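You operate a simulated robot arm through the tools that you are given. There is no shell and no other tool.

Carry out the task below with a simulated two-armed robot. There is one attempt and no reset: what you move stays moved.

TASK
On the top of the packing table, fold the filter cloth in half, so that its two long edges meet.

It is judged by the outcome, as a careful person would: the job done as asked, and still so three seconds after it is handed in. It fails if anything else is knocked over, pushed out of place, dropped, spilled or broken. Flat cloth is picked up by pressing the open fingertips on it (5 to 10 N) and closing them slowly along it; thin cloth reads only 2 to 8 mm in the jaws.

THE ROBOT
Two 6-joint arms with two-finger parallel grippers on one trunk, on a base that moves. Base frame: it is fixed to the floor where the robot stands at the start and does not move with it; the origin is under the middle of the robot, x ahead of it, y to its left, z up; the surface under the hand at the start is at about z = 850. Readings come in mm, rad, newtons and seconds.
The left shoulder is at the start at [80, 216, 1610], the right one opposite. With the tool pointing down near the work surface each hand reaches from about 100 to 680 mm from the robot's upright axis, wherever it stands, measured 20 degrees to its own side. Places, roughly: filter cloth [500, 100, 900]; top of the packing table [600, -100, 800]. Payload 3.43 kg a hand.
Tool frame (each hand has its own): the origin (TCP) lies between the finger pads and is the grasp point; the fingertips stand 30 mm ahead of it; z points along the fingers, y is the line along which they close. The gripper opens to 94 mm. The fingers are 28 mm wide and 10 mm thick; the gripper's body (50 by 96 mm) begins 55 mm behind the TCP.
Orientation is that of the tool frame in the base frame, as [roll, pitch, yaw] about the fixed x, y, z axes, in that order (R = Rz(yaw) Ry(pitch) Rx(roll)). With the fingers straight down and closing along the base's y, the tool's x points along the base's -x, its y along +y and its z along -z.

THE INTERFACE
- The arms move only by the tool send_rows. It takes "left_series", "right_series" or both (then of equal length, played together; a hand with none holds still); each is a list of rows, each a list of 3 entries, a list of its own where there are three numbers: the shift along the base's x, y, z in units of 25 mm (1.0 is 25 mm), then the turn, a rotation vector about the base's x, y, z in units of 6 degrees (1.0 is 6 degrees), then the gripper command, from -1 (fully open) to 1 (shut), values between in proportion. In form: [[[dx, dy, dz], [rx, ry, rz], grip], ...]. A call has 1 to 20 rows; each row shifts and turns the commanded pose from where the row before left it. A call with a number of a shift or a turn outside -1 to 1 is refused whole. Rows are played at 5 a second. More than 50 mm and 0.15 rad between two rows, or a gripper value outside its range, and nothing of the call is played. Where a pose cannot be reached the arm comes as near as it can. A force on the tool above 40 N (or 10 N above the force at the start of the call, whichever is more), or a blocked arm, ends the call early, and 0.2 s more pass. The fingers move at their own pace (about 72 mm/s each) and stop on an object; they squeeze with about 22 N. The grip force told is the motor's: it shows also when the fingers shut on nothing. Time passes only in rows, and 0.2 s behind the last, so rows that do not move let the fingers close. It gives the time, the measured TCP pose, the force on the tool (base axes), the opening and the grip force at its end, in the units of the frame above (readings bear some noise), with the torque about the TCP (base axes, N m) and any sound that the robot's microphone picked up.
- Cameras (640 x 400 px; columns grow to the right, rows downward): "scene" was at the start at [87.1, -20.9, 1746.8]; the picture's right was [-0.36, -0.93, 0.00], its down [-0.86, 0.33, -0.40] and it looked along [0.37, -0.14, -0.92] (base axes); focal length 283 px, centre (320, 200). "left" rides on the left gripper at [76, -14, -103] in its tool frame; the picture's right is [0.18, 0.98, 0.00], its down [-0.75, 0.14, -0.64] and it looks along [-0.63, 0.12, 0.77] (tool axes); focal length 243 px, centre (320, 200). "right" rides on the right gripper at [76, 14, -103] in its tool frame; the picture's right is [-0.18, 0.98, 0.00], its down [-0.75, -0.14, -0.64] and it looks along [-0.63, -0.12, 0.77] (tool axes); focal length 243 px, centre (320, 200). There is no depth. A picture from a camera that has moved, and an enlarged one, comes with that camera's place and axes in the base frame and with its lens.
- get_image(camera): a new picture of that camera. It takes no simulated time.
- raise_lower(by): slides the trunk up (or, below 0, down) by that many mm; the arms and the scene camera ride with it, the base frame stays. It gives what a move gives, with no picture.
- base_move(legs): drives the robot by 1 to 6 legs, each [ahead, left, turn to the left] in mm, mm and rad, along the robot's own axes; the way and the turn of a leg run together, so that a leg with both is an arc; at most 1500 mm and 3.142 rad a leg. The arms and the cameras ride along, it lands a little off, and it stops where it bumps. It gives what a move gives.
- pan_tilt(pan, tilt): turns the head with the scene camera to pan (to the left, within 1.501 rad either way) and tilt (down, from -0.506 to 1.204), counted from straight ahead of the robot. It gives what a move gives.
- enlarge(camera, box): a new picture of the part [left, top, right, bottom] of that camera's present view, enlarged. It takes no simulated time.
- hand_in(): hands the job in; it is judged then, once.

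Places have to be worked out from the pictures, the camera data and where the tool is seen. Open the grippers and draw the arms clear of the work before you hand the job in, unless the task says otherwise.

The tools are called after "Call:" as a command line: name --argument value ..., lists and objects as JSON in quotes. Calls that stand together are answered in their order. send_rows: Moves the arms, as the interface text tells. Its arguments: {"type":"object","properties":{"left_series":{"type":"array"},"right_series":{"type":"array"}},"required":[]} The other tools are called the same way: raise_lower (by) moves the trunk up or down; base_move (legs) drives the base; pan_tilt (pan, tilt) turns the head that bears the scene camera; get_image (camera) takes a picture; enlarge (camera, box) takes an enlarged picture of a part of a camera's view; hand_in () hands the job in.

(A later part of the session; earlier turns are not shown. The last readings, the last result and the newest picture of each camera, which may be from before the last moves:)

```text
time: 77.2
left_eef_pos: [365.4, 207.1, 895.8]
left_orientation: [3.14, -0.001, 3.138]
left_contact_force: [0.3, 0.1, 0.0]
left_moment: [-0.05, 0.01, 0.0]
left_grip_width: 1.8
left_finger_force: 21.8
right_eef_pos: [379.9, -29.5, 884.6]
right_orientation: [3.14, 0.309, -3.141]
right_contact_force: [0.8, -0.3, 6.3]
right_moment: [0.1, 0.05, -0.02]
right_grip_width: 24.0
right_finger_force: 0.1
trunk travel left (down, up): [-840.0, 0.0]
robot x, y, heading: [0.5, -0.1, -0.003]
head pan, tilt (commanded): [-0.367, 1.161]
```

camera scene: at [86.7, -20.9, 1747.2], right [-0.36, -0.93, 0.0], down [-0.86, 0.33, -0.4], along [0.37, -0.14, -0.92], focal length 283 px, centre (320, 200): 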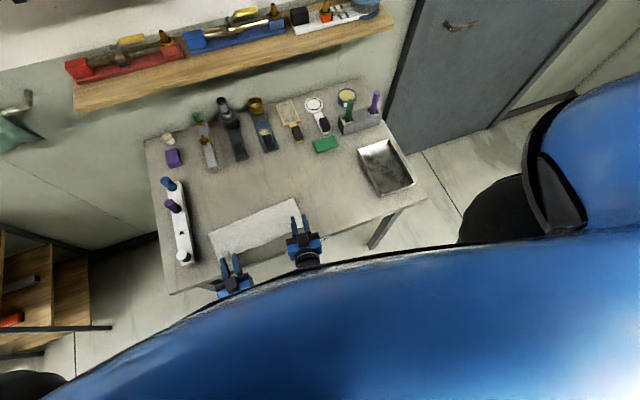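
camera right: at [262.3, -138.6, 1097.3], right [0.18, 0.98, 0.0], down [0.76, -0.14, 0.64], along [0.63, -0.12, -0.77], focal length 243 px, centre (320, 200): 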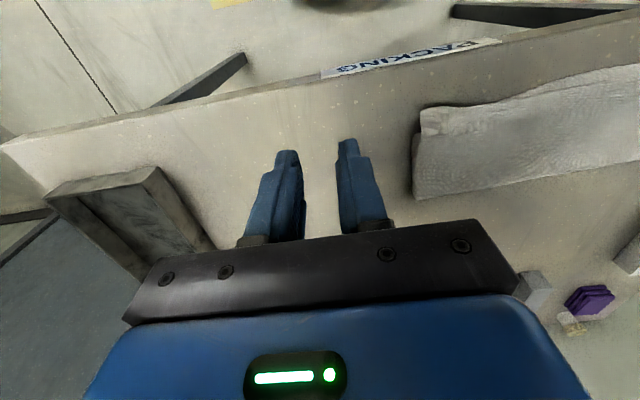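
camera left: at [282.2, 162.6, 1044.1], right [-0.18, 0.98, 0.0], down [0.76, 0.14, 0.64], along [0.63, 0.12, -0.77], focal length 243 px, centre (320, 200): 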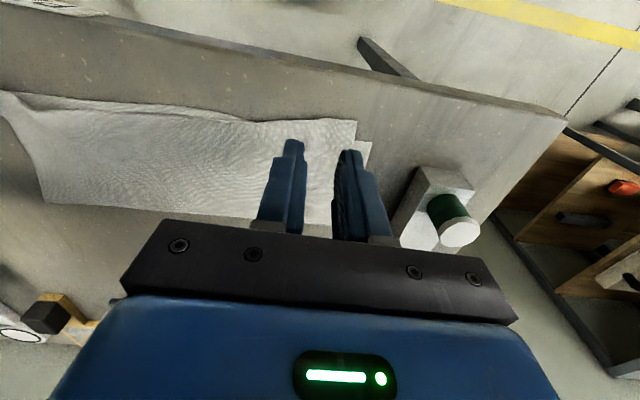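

Contact is 6.3 N at the near tip corner. I'll close slowly with a touch more pressure.

Call:
send_rows --right_series '[[[0, 0, -0.02], [0, 0, 0], 0.49], [[0, 0, 0], [0, 0, 0], 0.53], [[0, 0, 0], [0, 0, 0], 0.57], [[0, 0, 0], [0, 0, 0], 0.61], [[0, 0, 0], [0, 0, 0], 0.65], [[0, 0, 0], [0, 0, 0], 0.69], [[0, 0, 0], [0, 0, 0], 0.73]]'

Call:
enlarge --camera "right" --box '[200, 40, 440, 190]'

```text
time: 78.8
left_eef_pos: [363.1, 205.0, 896.2]
left_orientation: [-3.141, 0.0, 3.138]
left_contact_force: [0.5, -2.3, 0.6]
left_moment: [-0.05, 0.0, -0.04]
left_grip_width: 2.1
left_finger_force: 21.8
right_eef_pos: [379.9, -31.8, 884.3]
right_orientation: [3.14, 0.309, -3.141]
right_contact_force: [1.5, 0.4, 12.5]
right_moment: [0.13, 0.06, 0.01]
right_grip_width: 12.6
right_finger_force: 0.1
trunk travel left (down, up): [-840.0, 0.0]
robot x, y, heading: [3.0, -1.6, -0.002]
head pan, tilt (commanded): [-0.367, 1.161]
```

```text
2.67 times, centred on (320, 115) of right
camera zoom: at [274.3, -16.7, 959.3], right [0.18, 0.98, 0.06], down [0.52, -0.14, 0.84], along [0.83, -0.12, -0.54], focal length 647 px, centre (320, 427)
```

zoom: 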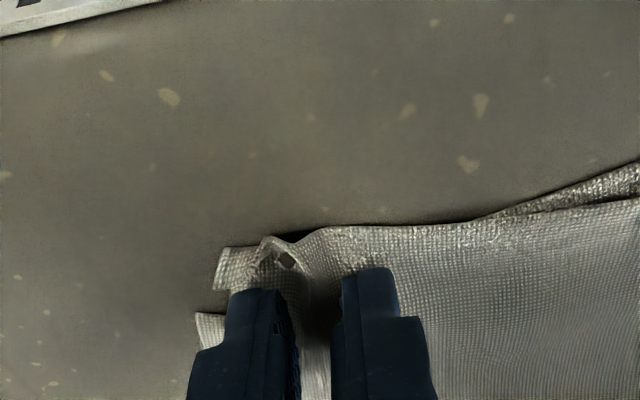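

Only the upper layer is bunching; the lower corner stays flat. I'll finish closing.

Call:
send_rows --right_series '[[[0, 0, 0.01], [0, 0, 0], 0.77], [[0, 0, 0], [0, 0, 0], 0.81], [[0, 0, 0], [0, 0, 0], 0.85], [[0, 0, 0], [0, 0, 0], 0.89], [[0, 0, 0], [0, 0, 0], 0.93], [[0, 0, 0], [0, 0, 0], 0.97], [[0, 0, 0], [0, 0, 0], 1.0], [[0, 0, 0], [0, 0, 0], 1.0]]'

Call:
enlarge --camera "right" --box '[200, 40, 440, 190]'

```text
time: 80.6
left_eef_pos: [364.3, 206.3, 896.3]
left_orientation: [-3.14, 0.0, 3.14]
left_contact_force: [0.6, -5.4, 1.0]
left_moment: [-0.17, -0.02, -0.11]
left_grip_width: 2.2
left_finger_force: 21.9
right_eef_pos: [377.9, -30.6, 885.5]
right_orientation: [-3.141, 0.307, -3.141]
right_contact_force: [-1.3, 6.9, 9.9]
right_moment: [0.26, 0.04, -0.03]
right_grip_width: 2.1
right_finger_force: 22.3
trunk travel left (down, up): [-840.0, 0.0]
robot x, y, heading: [0.8, 0.1, -0.0]
head pan, tilt (commanded): [-0.367, 1.161]
```

```text
2.67 times, centred on (320, 115) of right
camera zoom: at [274.0, -16.0, 959.3], right [0.17, 0.98, 0.06], down [0.52, -0.14, 0.84], along [0.83, -0.12, -0.54], focal length 647 px, centre (320, 427)
```

zoom: 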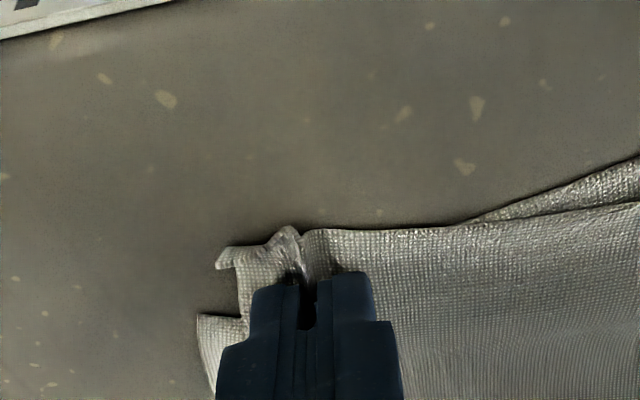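

The jaw reads 2.1 mm and the lower corner is visible and separate. I'll relax the sideways tension by 3 mm, lift 12 mm and verify that only the upper layer comes up.

Call:
send_rows --right_series '[[[0, 0.06, 0.24], [0, 0, 0], 1.0], [[0, 0.06, 0.24], [0, 0, 0], 1.0], [[0, 0, 0], [0, 0, 0], 1.0]]'

Call:
enlarge --camera "right" --box '[180, 40, 500, 200]'

Call:
enlarge --camera "left" --box '[0, 40, 480, 220]'

```text
time: 81.4
left_eef_pos: [364.2, 206.9, 897.1]
left_orientation: [3.141, -0.002, 3.14]
left_contact_force: [-1.0, -1.8, 0.1]
left_moment: [-0.09, 0.01, -0.02]
left_grip_width: 2.0
left_finger_force: 22.4
right_eef_pos: [377.9, -28.0, 896.3]
right_orientation: [3.141, 0.306, -3.14]
right_contact_force: [-0.7, 2.0, -0.2]
right_moment: [0.04, 0.03, 0.0]
right_grip_width: 2.3
right_finger_force: 22.1
trunk travel left (down, up): [-840.0, 0.0]
robot x, y, heading: [2.8, 0.2, 0.0]
head pan, tilt (commanded): [-0.367, 1.161]
```

```text
2.00 times, centred on (340, 120) of right
camera zoom: at [274.5, -13.3, 970.6], right [0.17, 0.98, 0.05], down [0.52, -0.14, 0.84], along [0.83, -0.12, -0.54], focal length 485 px, centre (280, 360)
```

zoom: 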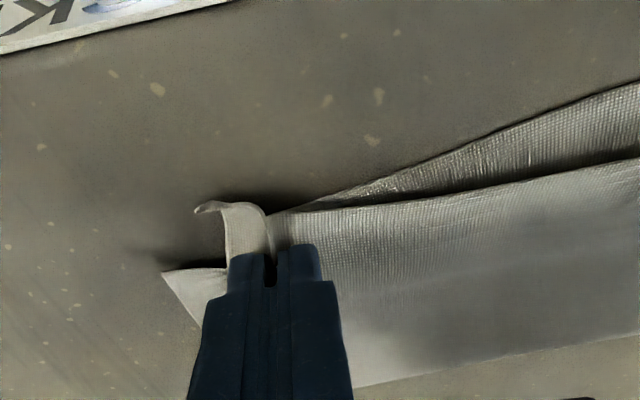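

```text
1.33 times, centred on (240, 130) of left
camera zoom: at [288.3, 192.8, 999.3], right [-0.18, 0.98, 0.0], down [0.75, 0.14, 0.64], along [0.63, 0.12, -0.77], focal length 324 px, centre (427, 293)
```

zoom: 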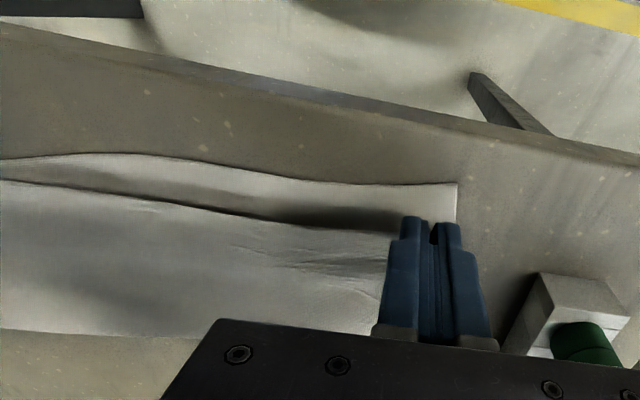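

The right grip now holds only the upper layer and the lower layer lies flat. The lower edge runs from D at about [343, 217] to C at about [393, -70], roughly 10° rotated. I'll move both hands so the upper edge matches that line, the left to about [348, 195] and the right to about [406, -33], with a yaw of about 9° while still lifted.

Call:
send_rows --left_series '[[[-0.107, -0.08, 0.1], [0, 0, 0.25], 1.0], [[-0.107, -0.08, 0.1], [0, 0, 0.25], 1.0], [[-0.107, -0.08, 0], [0, 0, 0.25], 1.0], [[-0.107, -0.08, 0], [0, 0, 0.25], 1.0], [[-0.107, -0.08, 0], [0, 0, 0.25], 1.0], [[-0.107, -0.08, 0], [0, 0, 0.25], 1.0], [[0, 0, 0], [0, 0, 0], 1.0]]' --right_series '[[[0.187, -0.033, 0.1], [0, 0, 0.25], 1.0], [[0.187, -0.033, 0.1], [0, 0, 0.25], 1.0], [[0.187, -0.033, 0], [0, 0, 0.25], 1.0], [[0.187, -0.033, 0], [0, 0, 0.25], 1.0], [[0.187, -0.033, 0], [0, 0, 0.25], 1.0], [[0.187, -0.033, 0], [0, 0, 0.25], 1.0], [[0, 0, 0], [0, 0, 0], 1.0]]'

Call:
enlarge --camera "right" --box '[180, 40, 500, 200]'

Call:
enlarge --camera "left" --box '[0, 40, 480, 220]'

Call:
enlarge --camera "scene" --box '[200, 190, 312, 260]'

```text
time: 83.0
left_eef_pos: [348.5, 193.6, 899.9]
left_orientation: [3.14, -0.001, -2.989]
left_contact_force: [-0.5, -0.1, 0.5]
left_moment: [-0.01, 0.01, -0.02]
left_grip_width: 2.0
left_finger_force: 21.7
right_eef_pos: [407.3, -32.0, 901.7]
right_orientation: [-3.141, 0.308, -2.984]
right_contact_force: [0.0, 0.8, 0.0]
right_moment: [0.01, 0.02, -0.06]
right_grip_width: 2.0
right_finger_force: 22.2
trunk travel left (down, up): [-840.0, 0.0]
robot x, y, heading: [4.7, -2.7, 0.002]
head pan, tilt (commanded): [-0.367, 1.161]
```

```text
2.00 times, centred on (340, 120) of right
camera zoom: at [302.0, -34.3, 975.7], right [0.02, 1.0, 0.06], down [0.54, -0.06, 0.84], along [0.84, 0.01, -0.54], focal length 485 px, centre (280, 360)
```

zoom: 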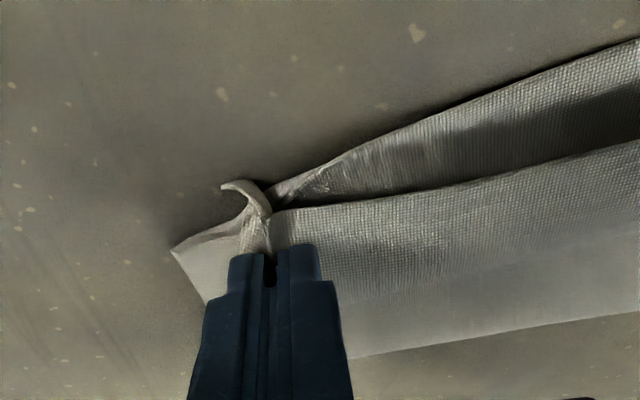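

```text
1.33 times, centred on (240, 130) of left
camera zoom: at [275.8, 168.0, 1003.9], right [-0.33, 0.94, 0.0], down [0.72, 0.26, 0.64], along [0.6, 0.21, -0.77], focal length 324 px, centre (427, 293)
```

zoom: 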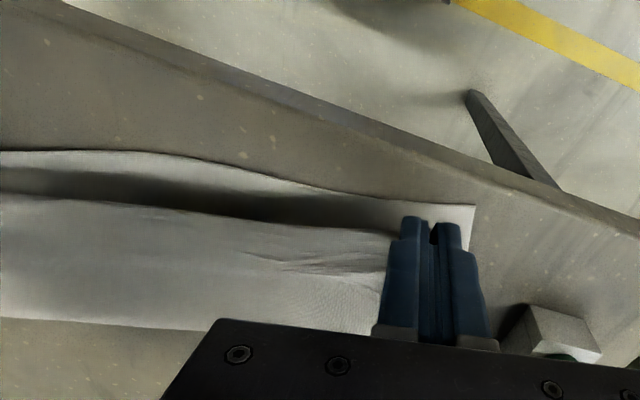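

```text
5.71 times, centred on (256, 225) of scene
camera zoom: at [87.1, -20.9, 1746.8], right [-0.36, -0.93, 0.0], down [-0.86, 0.33, -0.4], along [0.37, -0.14, -0.92], focal length 1615 px, centre (686, 57)
```

zoom: 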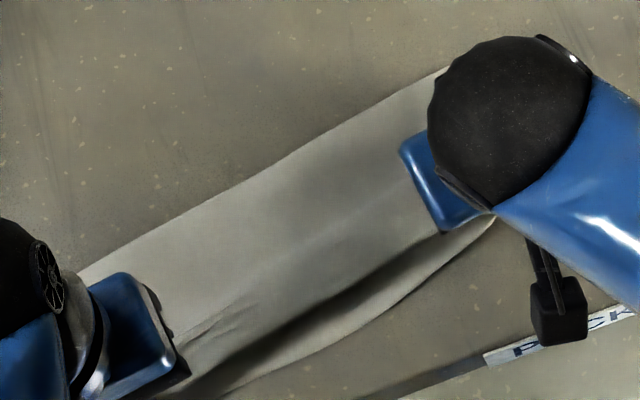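

The lower corner C moved along with the right hand, so the right grip caught both layers again. I'll set the right hand down, open it and back off upward to reassess.

Call:
send_rows --right_series '[[[0, 0, -0.25], [0, 0, 0], 1.0], [[0, 0, -0.25], [0, 0, 0], 1.0], [[0, 0, 0], [0, 0, 0], 0.9], [[0, 0, 0], [0, 0, 0], 0.8], [[0, 0, 0], [0, 0, 0], 0.7], [[0, 0, 0], [0, 0, 0], 0.6], [[0, 0, 0.1], [0, 0, 0], 0.5], [[0, 0, 0.6], [0, 0, 0], 0.4], [[0, 0, 0.8], [0, 0, 0], 0.4], [[0, -0.7, 0.8], [0, 0.5, 0], 0.4], [[0, -0.8, 0.4], [0, 0.5, 0], 0.4], [[0, -0.8, 0], [0, 1, 0], 0.4], [[0, -0.8, 0], [0, 1, 0], 0.4], [[0, -0.8, 0], [0, 0, 0], 0.4], [[0, 0, 0], [0, 0, 0], 0.4]]'

Call:
enlarge --camera "scene" --box '[200, 190, 312, 260]'

Call:
get_image --camera "right"

Call:
enlarge --camera "left" --box '[0, 40, 480, 220]'

```text
time: 86.2
left_eef_pos: [348.8, 193.6, 901.6]
left_orientation: [-3.141, -0.001, -2.987]
left_contact_force: [-0.8, 0.1, 0.4]
left_moment: [-0.02, -0.01, 0.01]
left_grip_width: 2.1
left_finger_force: 21.4
right_eef_pos: [407.4, -130.5, 956.7]
right_orientation: [3.093, -0.003, -2.992]
right_contact_force: [-0.7, 0.6, -0.1]
right_moment: [0.02, -0.01, -0.01]
right_grip_width: 28.2
right_finger_force: 0.0
trunk travel left (down, up): [-840.0, 0.0]
robot x, y, heading: [-1.9, -0.8, 0.003]
head pan, tilt (commanded): [-0.367, 1.161]
```

```text
5.71 times, centred on (256, 225) of scene
camera zoom: at [86.3, -21.0, 1746.9], right [-0.36, -0.93, 0.0], down [-0.86, 0.33, -0.4], along [0.37, -0.14, -0.92], focal length 1615 px, centre (686, 57)
```

zoom: 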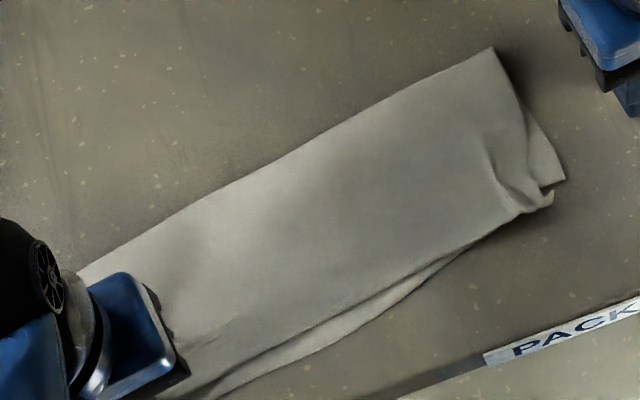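

```text
taken
camera right: at [330.2, -133.0, 1060.7], right [0.04, 1.0, 0.05], down [0.77, -0.06, 0.63], along [0.63, 0.01, -0.77], focal length 243 px, centre (320, 200)
```

right: 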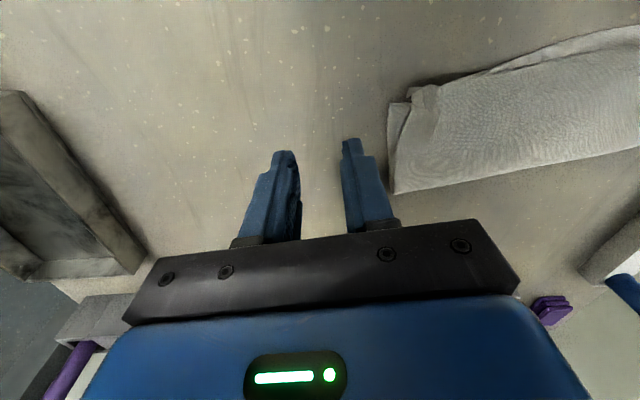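

```text
1.33 times, centred on (240, 130) of left
camera zoom: at [275.5, 168.0, 1004.1], right [-0.33, 0.94, 0.0], down [0.72, 0.25, 0.64], along [0.6, 0.21, -0.77], focal length 324 px, centre (427, 293)
```

zoom: 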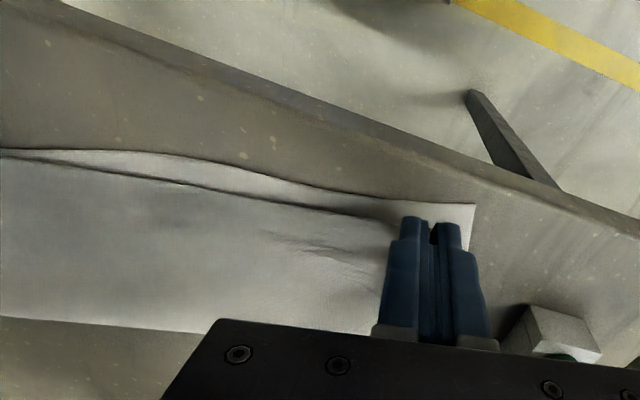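

The right corners are now only about 16 mm apart, B at about [389, -52] and C at about [400, -64]. The left hand still holds the upper-left corner, about 7 mm inside the lower edge. I'll move it 7 mm toward the robot and 3 mm outward, lower it, and release it gently.

Call:
send_rows --left_series '[[[-0.14, 0.06, 0], [0, 0, 0], 1.0], [[-0.14, 0.06, -0.2], [0, 0, 0], 1.0], [[0, 0, -0.25], [0, 0, 0], 1.0], [[0, 0, -0.18], [0, 0, 0], 1.0], [[0, 0, 0], [0, 0, 0], 1.0]]'

Call:
enlarge --camera "left" --box '[0, 40, 480, 220]'

Call:
enlarge --camera "scene" --box '[200, 190, 312, 260]'

```text
time: 87.4
left_eef_pos: [342.8, 196.7, 884.7]
left_orientation: [3.141, -0.003, -2.988]
left_contact_force: [0.3, 0.0, 0.4]
left_moment: [-0.01, -0.02, 0.0]
left_grip_width: 2.0
left_finger_force: 21.5
right_eef_pos: [407.0, -129.7, 955.8]
right_orientation: [3.094, -0.003, -2.993]
right_contact_force: [-0.1, -0.4, 0.3]
right_moment: [0.0, 0.02, 0.0]
right_grip_width: 28.1
right_finger_force: 0.0
trunk travel left (down, up): [-840.0, 0.0]
robot x, y, heading: [-2.1, -1.3, 0.005]
head pan, tilt (commanded): [-0.367, 1.161]
```

```text
1.33 times, centred on (240, 130) of left
camera zoom: at [268.9, 171.2, 987.8], right [-0.33, 0.94, 0.0], down [0.72, 0.25, 0.64], along [0.6, 0.21, -0.77], focal length 324 px, centre (427, 293)
```

zoom: 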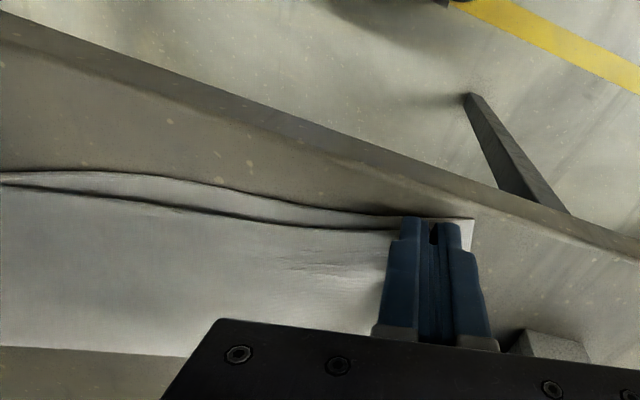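

```text
5.71 times, centred on (256, 225) of scene
camera zoom: at [86.7, -21.0, 1746.8], right [-0.36, -0.93, 0.0], down [-0.86, 0.33, -0.4], along [0.37, -0.14, -0.92], focal length 1615 px, centre (686, 57)
```

zoom: 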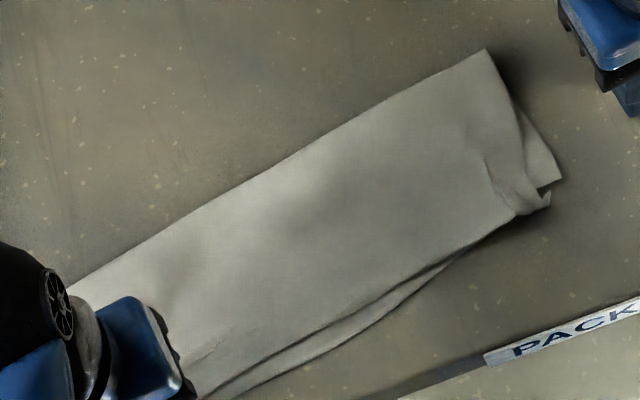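

The lower corner D followed the left hand's move, so I need to know whether the left grip also holds the lower layer. I'll raise the left hand 35 mm and look.

Call:
send_rows --left_series '[[[0.05, 0, 0.5], [0, 0, 0], 1.0], [[0.05, 0, 0.5], [0, 0, 0], 1.0], [[0.05, 0, 0.4], [0, 0, 0], 1.0], [[0, 0, 0], [0, 0, 0], 1.0]]'

Call:
enlarge --camera "left" --box '[0, 0, 480, 220]'

Call:
enlarge --camera "left" --box '[200, 40, 440, 190]'

```text
time: 88.4
left_eef_pos: [344.3, 197.1, 920.7]
left_orientation: [-3.14, -0.002, -2.988]
left_contact_force: [-0.5, -0.8, 0.0]
left_moment: [0.0, 0.02, -0.05]
left_grip_width: 1.9
left_finger_force: 21.9
right_eef_pos: [407.5, -130.5, 957.2]
right_orientation: [3.094, -0.003, -2.991]
right_contact_force: [0.6, -1.1, 0.2]
right_moment: [0.01, 0.02, -0.02]
right_grip_width: 28.2
right_finger_force: 0.1
trunk travel left (down, up): [-840.0, 0.0]
robot x, y, heading: [-2.4, -0.1, -0.002]
head pan, tilt (commanded): [-0.367, 1.161]
```

```text
1.33 times, centred on (240, 110) of left
camera zoom: at [271.8, 170.7, 1023.9], right [-0.33, 0.94, 0.0], down [0.72, 0.25, 0.64], along [0.6, 0.21, -0.77], focal length 324 px, centre (427, 320)
```

zoom: 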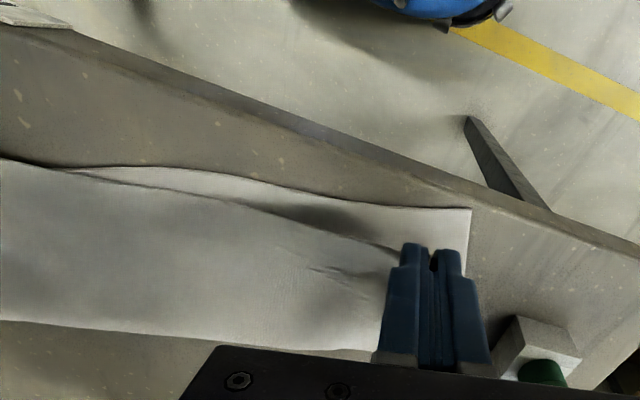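

```text
2.67 times, centred on (320, 115) of left
camera zoom: at [271.8, 170.7, 1023.9], right [-0.33, 0.94, 0.0], down [0.72, 0.25, 0.64], along [0.6, 0.21, -0.77], focal length 647 px, centre (320, 427)
```

zoom: 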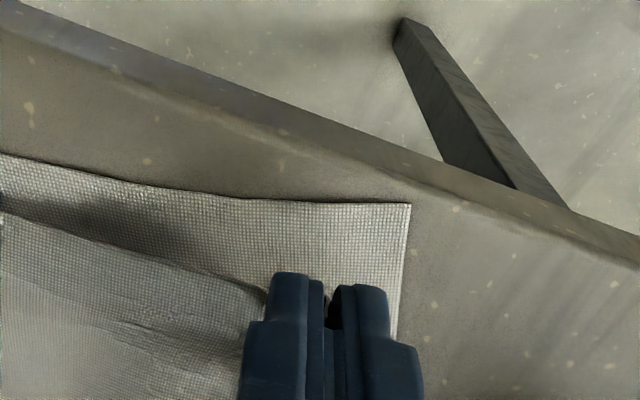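

The left grip holds only the upper layer, and the lower layer lies flat with D at about [326, 215]. I'll move the upper corner 9 mm toward the robot while it is still raised, then lower it.

Call:
send_rows --left_series '[[[-0.19, 0, 0], [0, 0, 0], 1.0], [[-0.19, 0, 0], [0, 0, 0], 1.0], [[0, 0, 0], [0, 0, 0], 1.0]]'

Call:
enlarge --camera "left" --box '[200, 40, 440, 190]'

```text
time: 89.2
left_eef_pos: [335.9, 197.1, 919.9]
left_orientation: [-3.141, 0.0, -2.987]
left_contact_force: [0.0, -0.1, 0.1]
left_moment: [0.01, 0.0, -0.01]
left_grip_width: 1.7
left_finger_force: 21.8
right_eef_pos: [408.4, -130.9, 957.0]
right_orientation: [3.092, -0.003, -2.992]
right_contact_force: [-0.1, 0.8, 0.9]
right_moment: [-0.01, 0.01, 0.01]
right_grip_width: 28.2
right_finger_force: 0.1
trunk travel left (down, up): [-840.0, 0.0]
robot x, y, heading: [1.1, -0.1, -0.001]
head pan, tilt (commanded): [-0.367, 1.161]
```

```text
2.67 times, centred on (320, 115) of left
camera zoom: at [262.0, 171.0, 1023.1], right [-0.33, 0.94, 0.0], down [0.72, 0.25, 0.64], along [0.6, 0.21, -0.77], focal length 647 px, centre (320, 427)
```

zoom: 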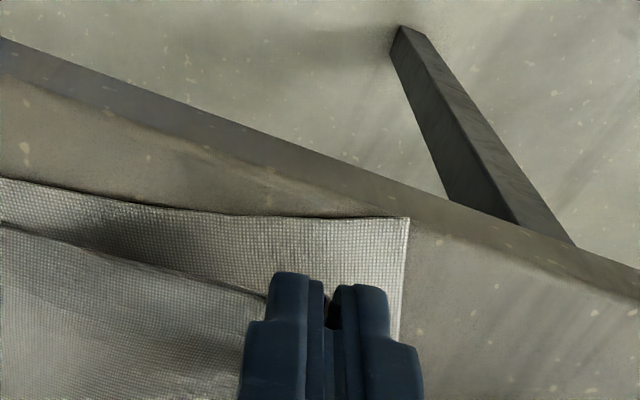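

D has shifted again to about [319, 217], close to the table's front edge, so I must not pull further that way. Sliding drags both layers. Instead I'll peel the upper corner up and back toward the fold to separate the layers before laying it down again.

Call:
send_rows --left_series '[[[0.3, 0, 0.5], [0, 0, 0], 1.0], [[0.5, 0, 0.5], [0, 0, 0], 1.0], [[0.6, 0, 0.4], [0, 0, 0], 1.0], [[0.6, 0, 0.3], [0, 0, 0], 1.0], [[0.4, 0, 0.2], [0, 0, 0], 1.0], [[0, 0, 0], [0, 0, 0], 1.0]]'

Call:
enlarge --camera "scene" --box '[200, 190, 312, 260]'

Call:
get_image --camera "left"

```text
time: 90.6
left_eef_pos: [394.4, 198.1, 966.0]
left_orientation: [-3.14, 0.0, -2.988]
left_contact_force: [-0.5, -0.3, 1.2]
left_moment: [0.0, 0.01, 0.01]
left_grip_width: 2.2
left_finger_force: 21.5
right_eef_pos: [407.5, -130.0, 955.9]
right_orientation: [3.093, -0.003, -2.991]
right_contact_force: [0.7, -0.3, -0.4]
right_moment: [0.03, 0.0, 0.02]
right_grip_width: 28.2
right_finger_force: 0.1
trunk travel left (down, up): [-840.0, 0.0]
robot x, y, heading: [-2.5, -2.1, -0.0]
head pan, tilt (commanded): [-0.367, 1.161]
```

```text
5.71 times, centred on (256, 225) of scene
camera zoom: at [87.0, -20.9, 1746.8], right [-0.36, -0.93, 0.0], down [-0.86, 0.33, -0.4], along [0.37, -0.14, -0.92], focal length 1615 px, centre (686, 57)
```

zoom: 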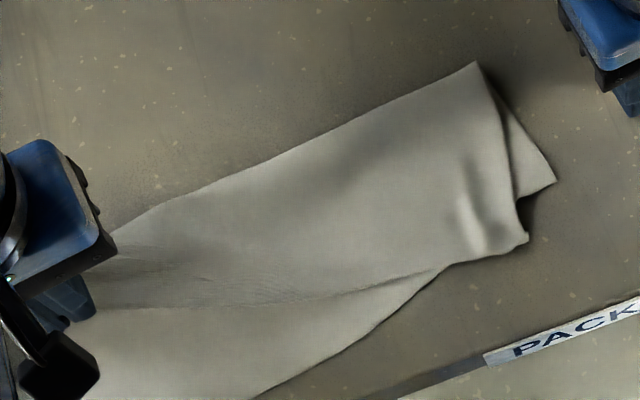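

```text
taken
camera left: at [322.5, 172.1, 1071.0], right [-0.33, 0.94, 0.0], down [0.72, 0.25, 0.64], along [0.6, 0.21, -0.77], focal length 243 px, centre (320, 200)
```

left: 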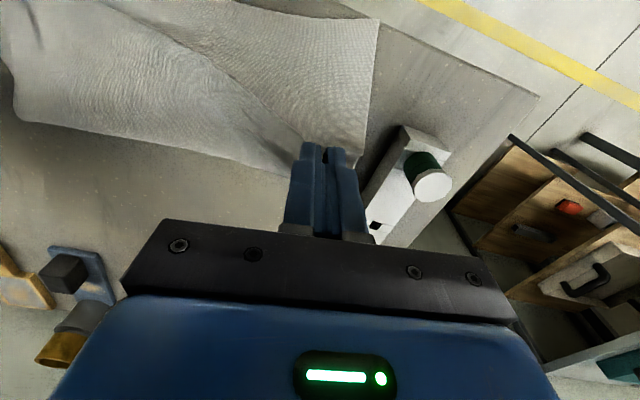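

The left corner is peeled up nicely. Since the layers stick together when slid, I'll also re-grip the right upper corner B, at about [372, -30], peel it up and lay both corners down together. I'll bring the right hand, tilted 18°, over B to look.

Call:
send_rows --right_series '[[[-0.28, 0.77, 0], [-0.08, 0, -0.24], 0.49], [[-0.28, 0.77, 0], [-0.08, 0, -0.24], 0.49], [[-0.28, 0.77, 0], [-0.08, -1, -0.24], 0.49], [[-0.28, 0.77, -0.3], [-0.08, -1, -0.24], 0.49], [[-0.28, 0.77, -0.3], [-0.08, -1, -0.24], 0.49], [[-0.28, 0.77, -0.2], [-0.08, 0, -0.24], 0.49], [[0, 0, 0], [0, 0, 0], 0.49]]'

Call:
enlarge --camera "right" --box '[180, 40, 500, 200]'

```text
time: 92.2
left_eef_pos: [395.3, 197.1, 967.3]
left_orientation: [-3.14, -0.001, -2.987]
left_contact_force: [0.5, 0.6, -0.9]
left_moment: [-0.03, 0.0, -0.05]
left_grip_width: 2.0
left_finger_force: 21.9
right_eef_pos: [363.9, -14.6, 937.0]
right_orientation: [-3.118, 0.307, -3.134]
right_contact_force: [-0.2, 0.2, 0.4]
right_moment: [0.01, -0.03, 0.01]
right_grip_width: 23.9
right_finger_force: 0.1
trunk travel left (down, up): [-840.0, 0.0]
robot x, y, heading: [-1.9, -1.0, 0.003]
head pan, tilt (commanded): [-0.367, 1.161]
```

```text
2.00 times, centred on (340, 120) of right
camera zoom: at [260.9, 1.7, 1011.0], right [0.17, 0.98, 0.03], down [0.52, -0.12, 0.84], along [0.83, -0.13, -0.54], focal length 485 px, centre (280, 360)
```

zoom: 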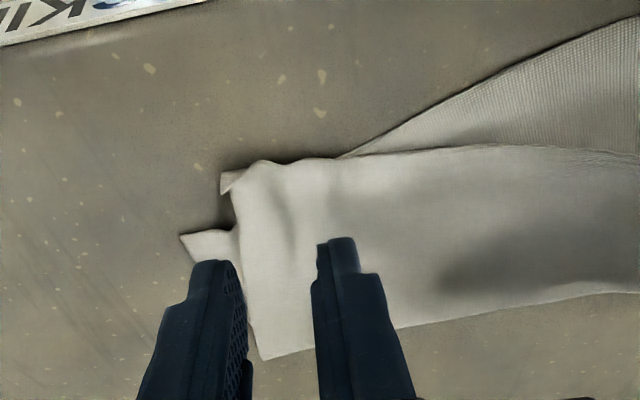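

The right view clearly shows upper corner B at about [375, -36] and lower corner C at about [401, -61], with an overhang strip 9 to 15 mm wide between the two edges. I'll tilt to 30° and yaw about 10° so that only the tip edges land in the middle of that strip.

Call:
send_rows --right_series '[[[0.26, -0.1, 0], [0.22, -1, 0], 0.575], [[0.25, -0.1, -0.3], [0, -1, 0], 0.575], [[0, 0, -0.4], [0, 0, 0.84], 0.575], [[0, 0, -0.4], [0, 0, 0.84], 0.575], [[0, 0, -0.3], [0, 0, 0], 0.575], [[0, 0, 0], [0, 0, 0], 0.575]]'

Call:
enlarge --camera "right" --box '[200, 40, 440, 190]'

```text
time: 93.6
left_eef_pos: [396.0, 197.4, 968.6]
left_orientation: [-3.141, -0.001, -2.987]
left_contact_force: [0.0, -0.7, -0.2]
left_moment: [0.01, 0.03, -0.03]
left_grip_width: 2.1
left_finger_force: 22.2
right_eef_pos: [377.8, -20.2, 900.8]
right_orientation: [3.139, 0.515, -2.965]
right_contact_force: [-0.1, -0.2, -0.6]
right_moment: [0.0, 0.03, 0.01]
right_grip_width: 20.2
right_finger_force: 0.1
trunk travel left (down, up): [-840.0, 0.0]
robot x, y, heading: [-1.8, 0.8, 0.001]
head pan, tilt (commanded): [-0.367, 1.161]
```

```text
2.67 times, centred on (320, 115) of right
camera zoom: at [259.9, -26.4, 953.2], right [-0.02, 1.0, 0.09], down [0.36, -0.08, 0.93], along [0.93, 0.05, -0.36], focal length 647 px, centre (320, 427)
```

zoom: 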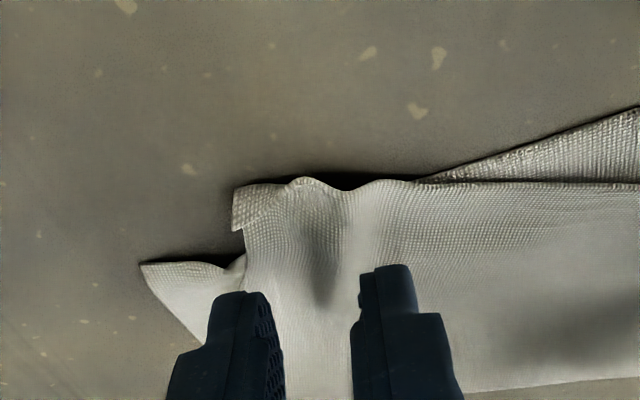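

A natural ridge in the upper edge lies at y≈-19, right between the fingers. I'll set the gap to 16 mm, shift 2 mm and lower so the tips straddle it.

Call:
send_rows --right_series '[[[0, 0.07, -0.2], [0, 0, 0], 0.62], [[0, 0, -0.25], [0, 0, 0], 0.62], [[0, 0, -0.1], [0, 0, 0], 0.62], [[0, 0, 0], [0, 0, 0], 0.62]]'

Call:
enlarge --camera "right" --box '[200, 40, 440, 190]'

```text
time: 94.6
left_eef_pos: [395.5, 197.3, 968.3]
left_orientation: [-3.141, -0.002, -2.989]
left_contact_force: [0.9, -0.2, -0.3]
left_moment: [0.01, 0.01, 0.01]
left_grip_width: 1.8
left_finger_force: 21.7
right_eef_pos: [377.5, -19.1, 886.9]
right_orientation: [3.141, 0.515, -2.966]
right_contact_force: [0.6, -0.4, 0.4]
right_moment: [0.01, 0.02, -0.02]
right_grip_width: 18.1
right_finger_force: 0.1
trunk travel left (down, up): [-840.0, 0.0]
robot x, y, heading: [0.6, 1.9, -0.001]
head pan, tilt (commanded): [-0.367, 1.161]
```

```text
2.67 times, centred on (320, 115) of right
camera zoom: at [259.9, -24.8, 939.3], right [-0.01, 1.0, 0.09], down [0.36, -0.08, 0.93], along [0.93, 0.05, -0.36], focal length 647 px, centre (320, 427)
```

zoom: 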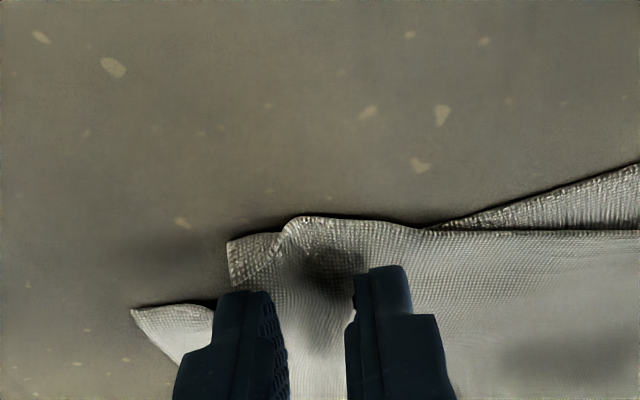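

The tips are just above the cloth, straddling the ridge. I'll lower to light contact.

Call:
send_rows --right_series '[[[0, 0, -0.07], [0, 0, 0], 0.62], [[0, 0, -0.04], [0, 0, 0], 0.62], [[0, 0, 0], [0, 0, 0], 0.62]]'

```text
time: 95.4
left_eef_pos: [395.9, 198.6, 967.7]
left_orientation: [3.141, -0.001, -2.988]
left_contact_force: [0.8, -0.1, -0.1]
left_moment: [0.03, 0.0, -0.02]
left_grip_width: 2.1
left_finger_force: 22.4
right_eef_pos: [378.3, -17.8, 884.9]
right_orientation: [3.14, 0.515, -2.965]
right_contact_force: [0.6, -0.2, 3.6]
right_moment: [0.0, 0.0, 0.0]
right_grip_width: 17.7
right_finger_force: 0.0
trunk travel left (down, up): [-840.0, 0.0]
robot x, y, heading: [1.3, -1.6, 0.001]
head pan, tilt (commanded): [-0.367, 1.161]
```

The force is 3.6 N. I'll press slightly more and close slowly.

Call:
send_rows --right_series '[[[0, 0, -0.03], [0, 0, 0], 0.62], [[0, 0, 0], [0, 0, 0], 0.66], [[0, 0, 0], [0, 0, 0], 0.7], [[0, 0, 0], [0, 0, 0], 0.74], [[0, 0, 0], [0, 0, 0], 0.78], [[0, 0, 0], [0, 0, 0], 0.82], [[0, 0, 0], [0, 0, 0], 0.86]]'

Call:
enlarge --camera "right" --box '[200, 40, 440, 190]'

```text
time: 97.0
left_eef_pos: [395.3, 197.5, 966.9]
left_orientation: [3.14, -0.001, -2.988]
left_contact_force: [0.5, 0.6, 0.2]
left_moment: [0.01, -0.01, -0.02]
left_grip_width: 1.8
left_finger_force: 21.9
right_eef_pos: [378.5, -18.4, 884.4]
right_orientation: [3.141, 0.519, -2.968]
right_contact_force: [1.0, 0.1, 15.9]
right_moment: [0.06, -0.08, 0.0]
right_grip_width: 6.6
right_finger_force: 0.1
trunk travel left (down, up): [-840.0, 0.0]
robot x, y, heading: [-0.9, 0.9, 0.001]
head pan, tilt (commanded): [-0.367, 1.161]
```

```text
2.67 times, centred on (320, 115) of right
camera zoom: at [259.2, -24.6, 936.2], right [-0.02, 1.0, 0.09], down [0.36, -0.08, 0.93], along [0.93, 0.05, -0.35], focal length 647 px, centre (320, 427)
```

zoom: 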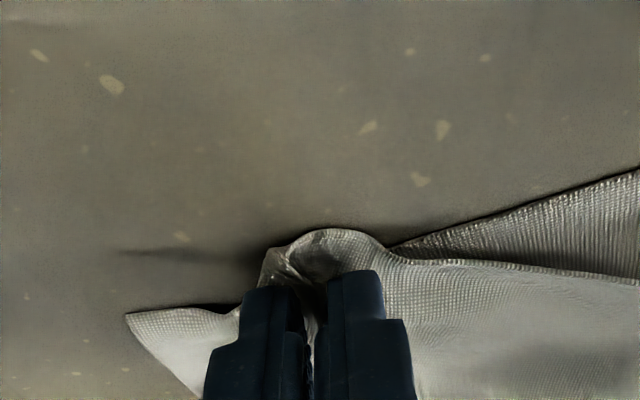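

Call:
send_rows --right_series '[[[0, 0, 0.03], [0, 0, 0], 0.9], [[0, 0, 0], [0, 0, 0], 0.94], [[0, 0, 0], [0, 0, 0], 0.98], [[0, 0, 0], [0, 0, 0], 1.0], [[0, 0, 0], [0, 0, 0], 1.0], [[0, 0, 0.3], [0, 0, 0], 1.0], [[0, 0, 0.5], [0, 0, 0], 1.0], [[0, 0, 0], [0, 0, 0], 1.0]]'

Call:
enlarge --camera "right" --box '[180, 20, 500, 180]'

```text
time: 98.8
left_eef_pos: [395.1, 198.0, 968.4]
left_orientation: [-3.14, -0.002, -2.987]
left_contact_force: [0.0, 0.3, 0.1]
left_moment: [0.01, -0.03, 0.01]
left_grip_width: 2.1
left_finger_force: 21.7
right_eef_pos: [377.8, -17.3, 904.5]
right_orientation: [3.141, 0.514, -2.966]
right_contact_force: [-0.8, 0.4, -0.3]
right_moment: [-0.03, 0.01, 0.0]
right_grip_width: 2.0
right_finger_force: 22.2
trunk travel left (down, up): [-840.0, 0.0]
robot x, y, heading: [-0.3, -1.0, 0.003]
head pan, tilt (commanded): [-0.367, 1.161]
```

```text
2.00 times, centred on (340, 100) of right
camera zoom: at [259.7, -24.0, 956.3], right [-0.02, 1.0, 0.09], down [0.36, -0.08, 0.93], along [0.93, 0.05, -0.36], focal length 485 px, centre (280, 400)
```

zoom: 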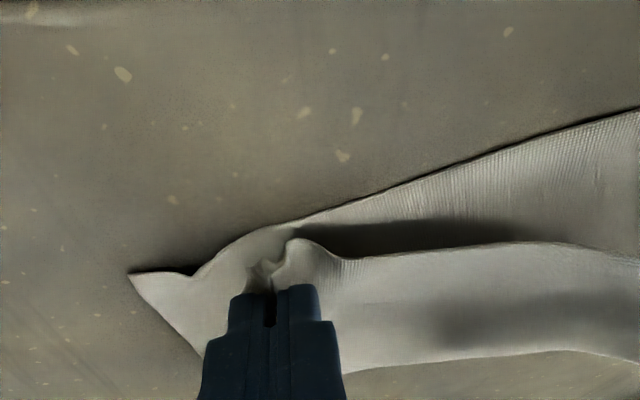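

Now the right hand holds only the upper corner, and the lower edge is visible lying flat beneath it. I'll raise both corners over the fold line to re-open the crease, the right hand to about [497, -25] and the left to about [430, 203], before laying them back down.

Call:
send_rows --left_series '[[[0.1, 0, 0], [0, 0, 0.2], 1.0], [[0.15, 0.02, 0], [0, 0, 0.2], 1.0], [[0.2, 0.03, 0], [0, 0, 0.2], 1.0], [[0.2, 0.03, 0.1], [0, 0, 0.2], 1.0], [[0.2, 0.03, 0.1], [0, 0, 0.2], 1.0], [[0.2, 0.03, 0], [0, 0, 0.2], 1.0], [[0.2, 0.03, 0], [0, 0, 0], 1.0], [[0.15, 0.03, 0], [0, 0, 0], 1.0], [[0, 0, 0], [0, 0, 0], 1.0]]' --right_series '[[[0.3, 0, 0.7], [0, 0, 0.2], 1.0], [[0.5, 0, 0.7], [0, 0, 0.2], 1.0], [[0.6, -0.04, 0.6], [0, 0, 0.2], 1.0], [[0.7, -0.04, 0.5], [0, 0, 0.2], 1.0], [[0.7, -0.04, 0.3], [0, 0, 0.2], 1.0], [[0.7, -0.04, 0.1], [0, 0, 0], 1.0], [[0.7, -0.04, 0], [0, 0, 0], 1.0], [[0.6, -0.04, -0.1], [0, 0, 0], 1.0], [[0, 0, 0], [0, 0, 0], 1.0]]'

Call:
enlarge --camera "scene" --box '[180, 170, 324, 260]'

Call:
get_image --camera "left"

Call:
get_image --camera "right"

```text
time: 100.8
left_eef_pos: [430.5, 202.9, 971.9]
left_orientation: [3.141, -0.002, -2.863]
left_contact_force: [1.1, 0.6, 0.3]
left_moment: [0.0, -0.03, -0.03]
left_grip_width: 1.9
left_finger_force: 21.8
right_eef_pos: [499.3, -23.5, 975.9]
right_orientation: [3.14, 0.515, -2.861]
right_contact_force: [0.1, 0.1, 0.0]
right_moment: [0.02, 0.0, 0.01]
right_grip_width: 2.0
right_finger_force: 22.2
trunk travel left (down, up): [-840.0, 0.0]
robot x, y, heading: [-0.6, 2.0, 0.001]
head pan, tilt (commanded): [-0.367, 1.161]
```

```text
4.44 times, centred on (252, 215) of scene
camera zoom: at [86.8, -20.9, 1746.8], right [-0.36, -0.93, 0.0], down [-0.86, 0.33, -0.4], along [0.37, -0.14, -0.92], focal length 1256 px, centre (622, 133)
```

zoom: 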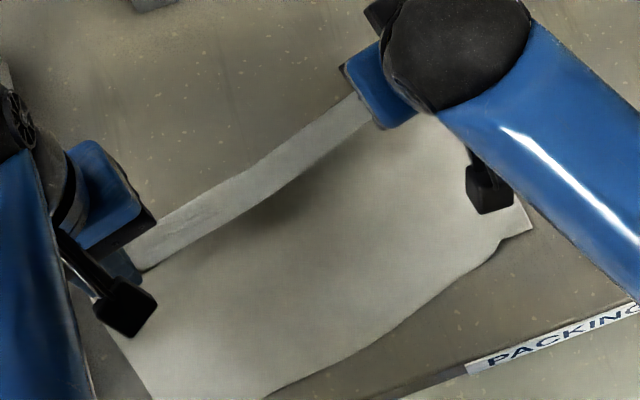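

```text
taken
camera left: at [361.2, 168.1, 1075.5], right [-0.45, 0.89, 0.0], down [0.69, 0.34, 0.64], along [0.57, 0.29, -0.77], focal length 243 px, centre (320, 200)
```

left: 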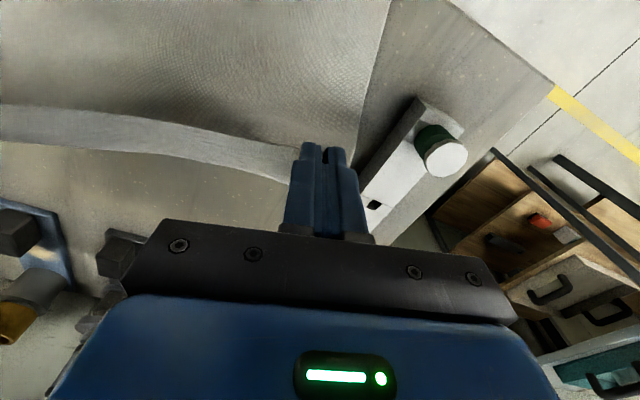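

```text
taken
camera right: at [381.9, -42.1, 1028.1], right [-0.12, 0.99, 0.09], down [0.37, -0.04, 0.93], along [0.92, 0.14, -0.36], focal length 243 px, centre (320, 200)
```

right: 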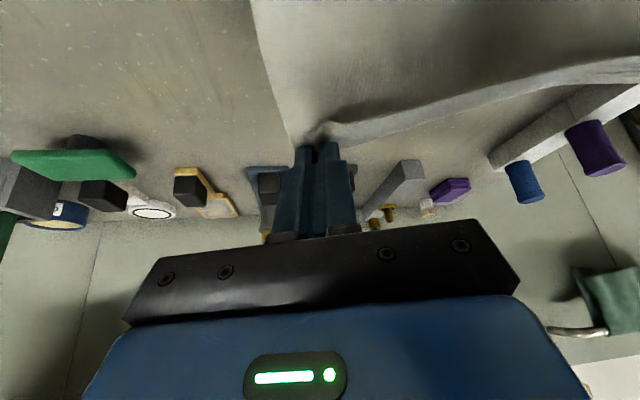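

Now it's like a clean mid-fold: the lower half lies flat and both upper corners are held above the crease. I'll measure the lower front corners with the scene camera.

Call:
enlarge --camera "scene" --box '[188, 220, 268, 270]'

Call:
enlarge --camera "scene" --box '[240, 190, 320, 240]'

Call:
get_image --camera "scene"

```text
8.00 times, centred on (228, 245) of scene
camera zoom: at [86.8, -20.9, 1746.8], right [-0.36, -0.93, 0.0], down [-0.86, 0.33, -0.4], along [0.37, -0.14, -0.92], focal length 2262 px, centre (1056, -160)
```

zoom: 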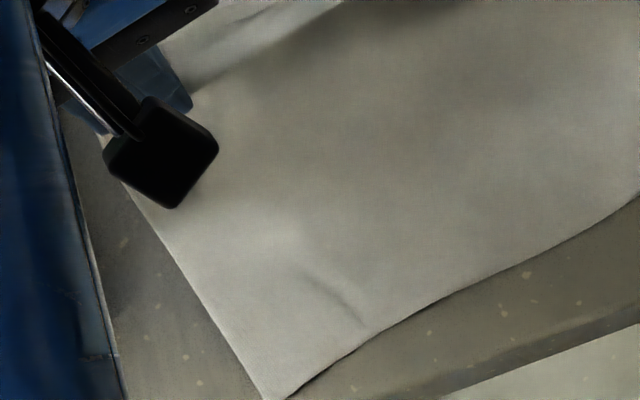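

```text
8.00 times, centred on (280, 215) of scene
camera zoom: at [86.8, -20.9, 1746.8], right [-0.36, -0.93, 0.0], down [-0.86, 0.33, -0.4], along [0.37, -0.14, -0.92], focal length 2262 px, centre (640, 80)
```

zoom: 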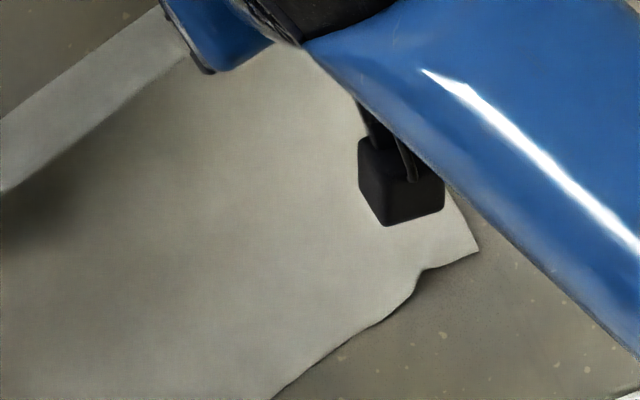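

```text
taken
camera scene: at [86.8, -20.9, 1746.8], right [-0.36, -0.93, 0.0], down [-0.86, 0.33, -0.4], along [0.37, -0.14, -0.92], focal length 283 px, centre (320, 200)
```

scene: 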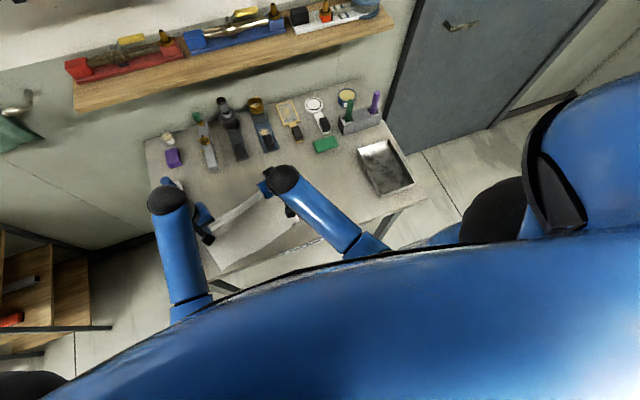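

The scene view puts the lower corners at D ≈ [336, 214] and C ≈ [400, -68], 23 mm or more inside the table edge. I'll lay both upper corners down in an arc toward them, pausing about 25 mm above the table to check.

Call:
send_rows --left_series '[[[-0.704, -0.06, -0.24], [0, 0, 0], 1.0], [[-0.704, -0.06, -0.24], [0, 0, 0], 1.0], [[-0.6, -0.06, -0.5], [0, 0, 0], 1.0], [[-0.6, -0.06, -0.5], [0, 0, 0], 1.0], [[-0.34, -0.06, -0.6], [0, 0, 0], 1.0], [[-0.34, -0.06, -0.6], [0, 0, 0], 1.0], [[0, 0, 0], [0, 0, 0], 1.0]]' --right_series '[[[-0.786, -0.12, -0.2], [0, 0, 0], 1.0], [[-0.786, -0.12, -0.2], [0, 0, 0], 1.0], [[-0.6, -0.12, -0.46], [0, 0, 0], 1.0], [[-0.6, -0.12, -0.46], [0, 0, 0], 1.0], [[-0.44, -0.12, -0.6], [0, 0, 0], 1.0], [[-0.44, -0.12, -0.6], [0, 0, 0], 1.0], [[0, 0, 0], [0, 0, 0], 1.0]]'

Call:
enlarge --camera "scene" --box '[188, 180, 316, 260]'

Call:
enlarge --camera "left" --box '[0, 0, 480, 220]'

Call:
enlarge --camera "right" --box '[180, 0, 640, 220]'

```text
time: 102.4
left_eef_pos: [347.8, 194.1, 905.1]
left_orientation: [-3.14, -0.002, -2.862]
left_contact_force: [0.1, -1.6, 0.1]
left_moment: [-0.04, 0.0, -0.05]
left_grip_width: 2.1
left_finger_force: 22.3
right_eef_pos: [408.7, -41.9, 911.5]
right_orientation: [3.141, 0.514, -2.86]
right_contact_force: [-0.1, 1.8, 0.4]
right_moment: [0.05, 0.0, 0.0]
right_grip_width: 2.0
right_finger_force: 22.3
trunk travel left (down, up): [-840.0, 0.0]
robot x, y, heading: [4.0, -1.4, -0.001]
head pan, tilt (commanded): [-0.367, 1.161]
```

```text
5.00 times, centred on (252, 220) of scene
camera zoom: at [87.3, -20.8, 1746.8], right [-0.36, -0.93, 0.0], down [-0.86, 0.33, -0.4], along [0.37, -0.14, -0.92], focal length 1413 px, centre (660, 100)
```

zoom: 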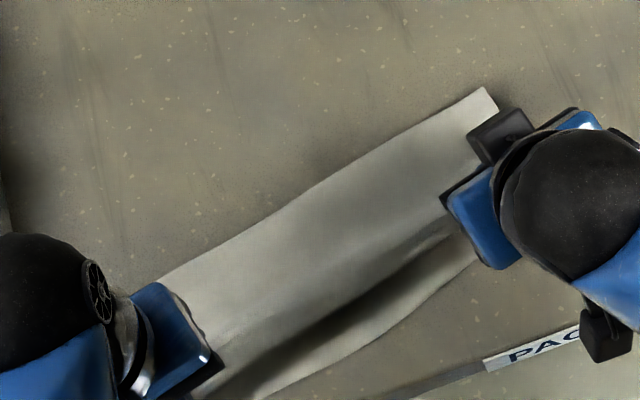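

```text
1.33 times, centred on (240, 110) of left
camera zoom: at [278.8, 159.7, 1007.9], right [-0.45, 0.89, 0.0], down [0.69, 0.34, 0.64], along [0.57, 0.29, -0.77], focal length 324 px, centre (427, 320)
```

zoom: 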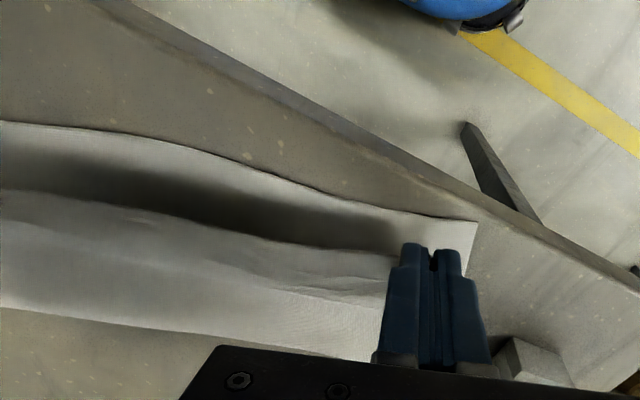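

```text
1.39 times, centred on (410, 110) of right
camera zoom: at [290.9, -61.0, 963.2], right [-0.12, 0.99, 0.09], down [0.37, -0.04, 0.93], along [0.92, 0.14, -0.36], focal length 338 px, centre (195, 325)
```

zoom: 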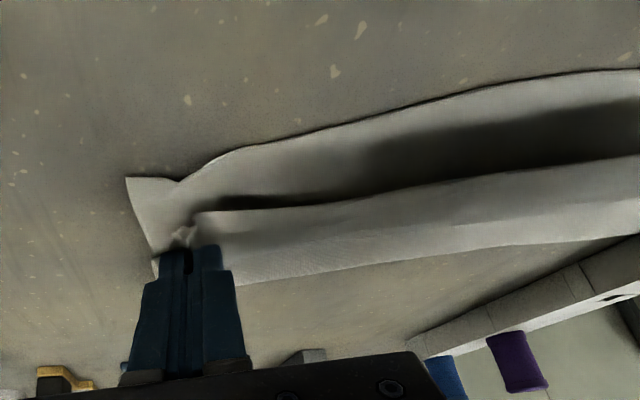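

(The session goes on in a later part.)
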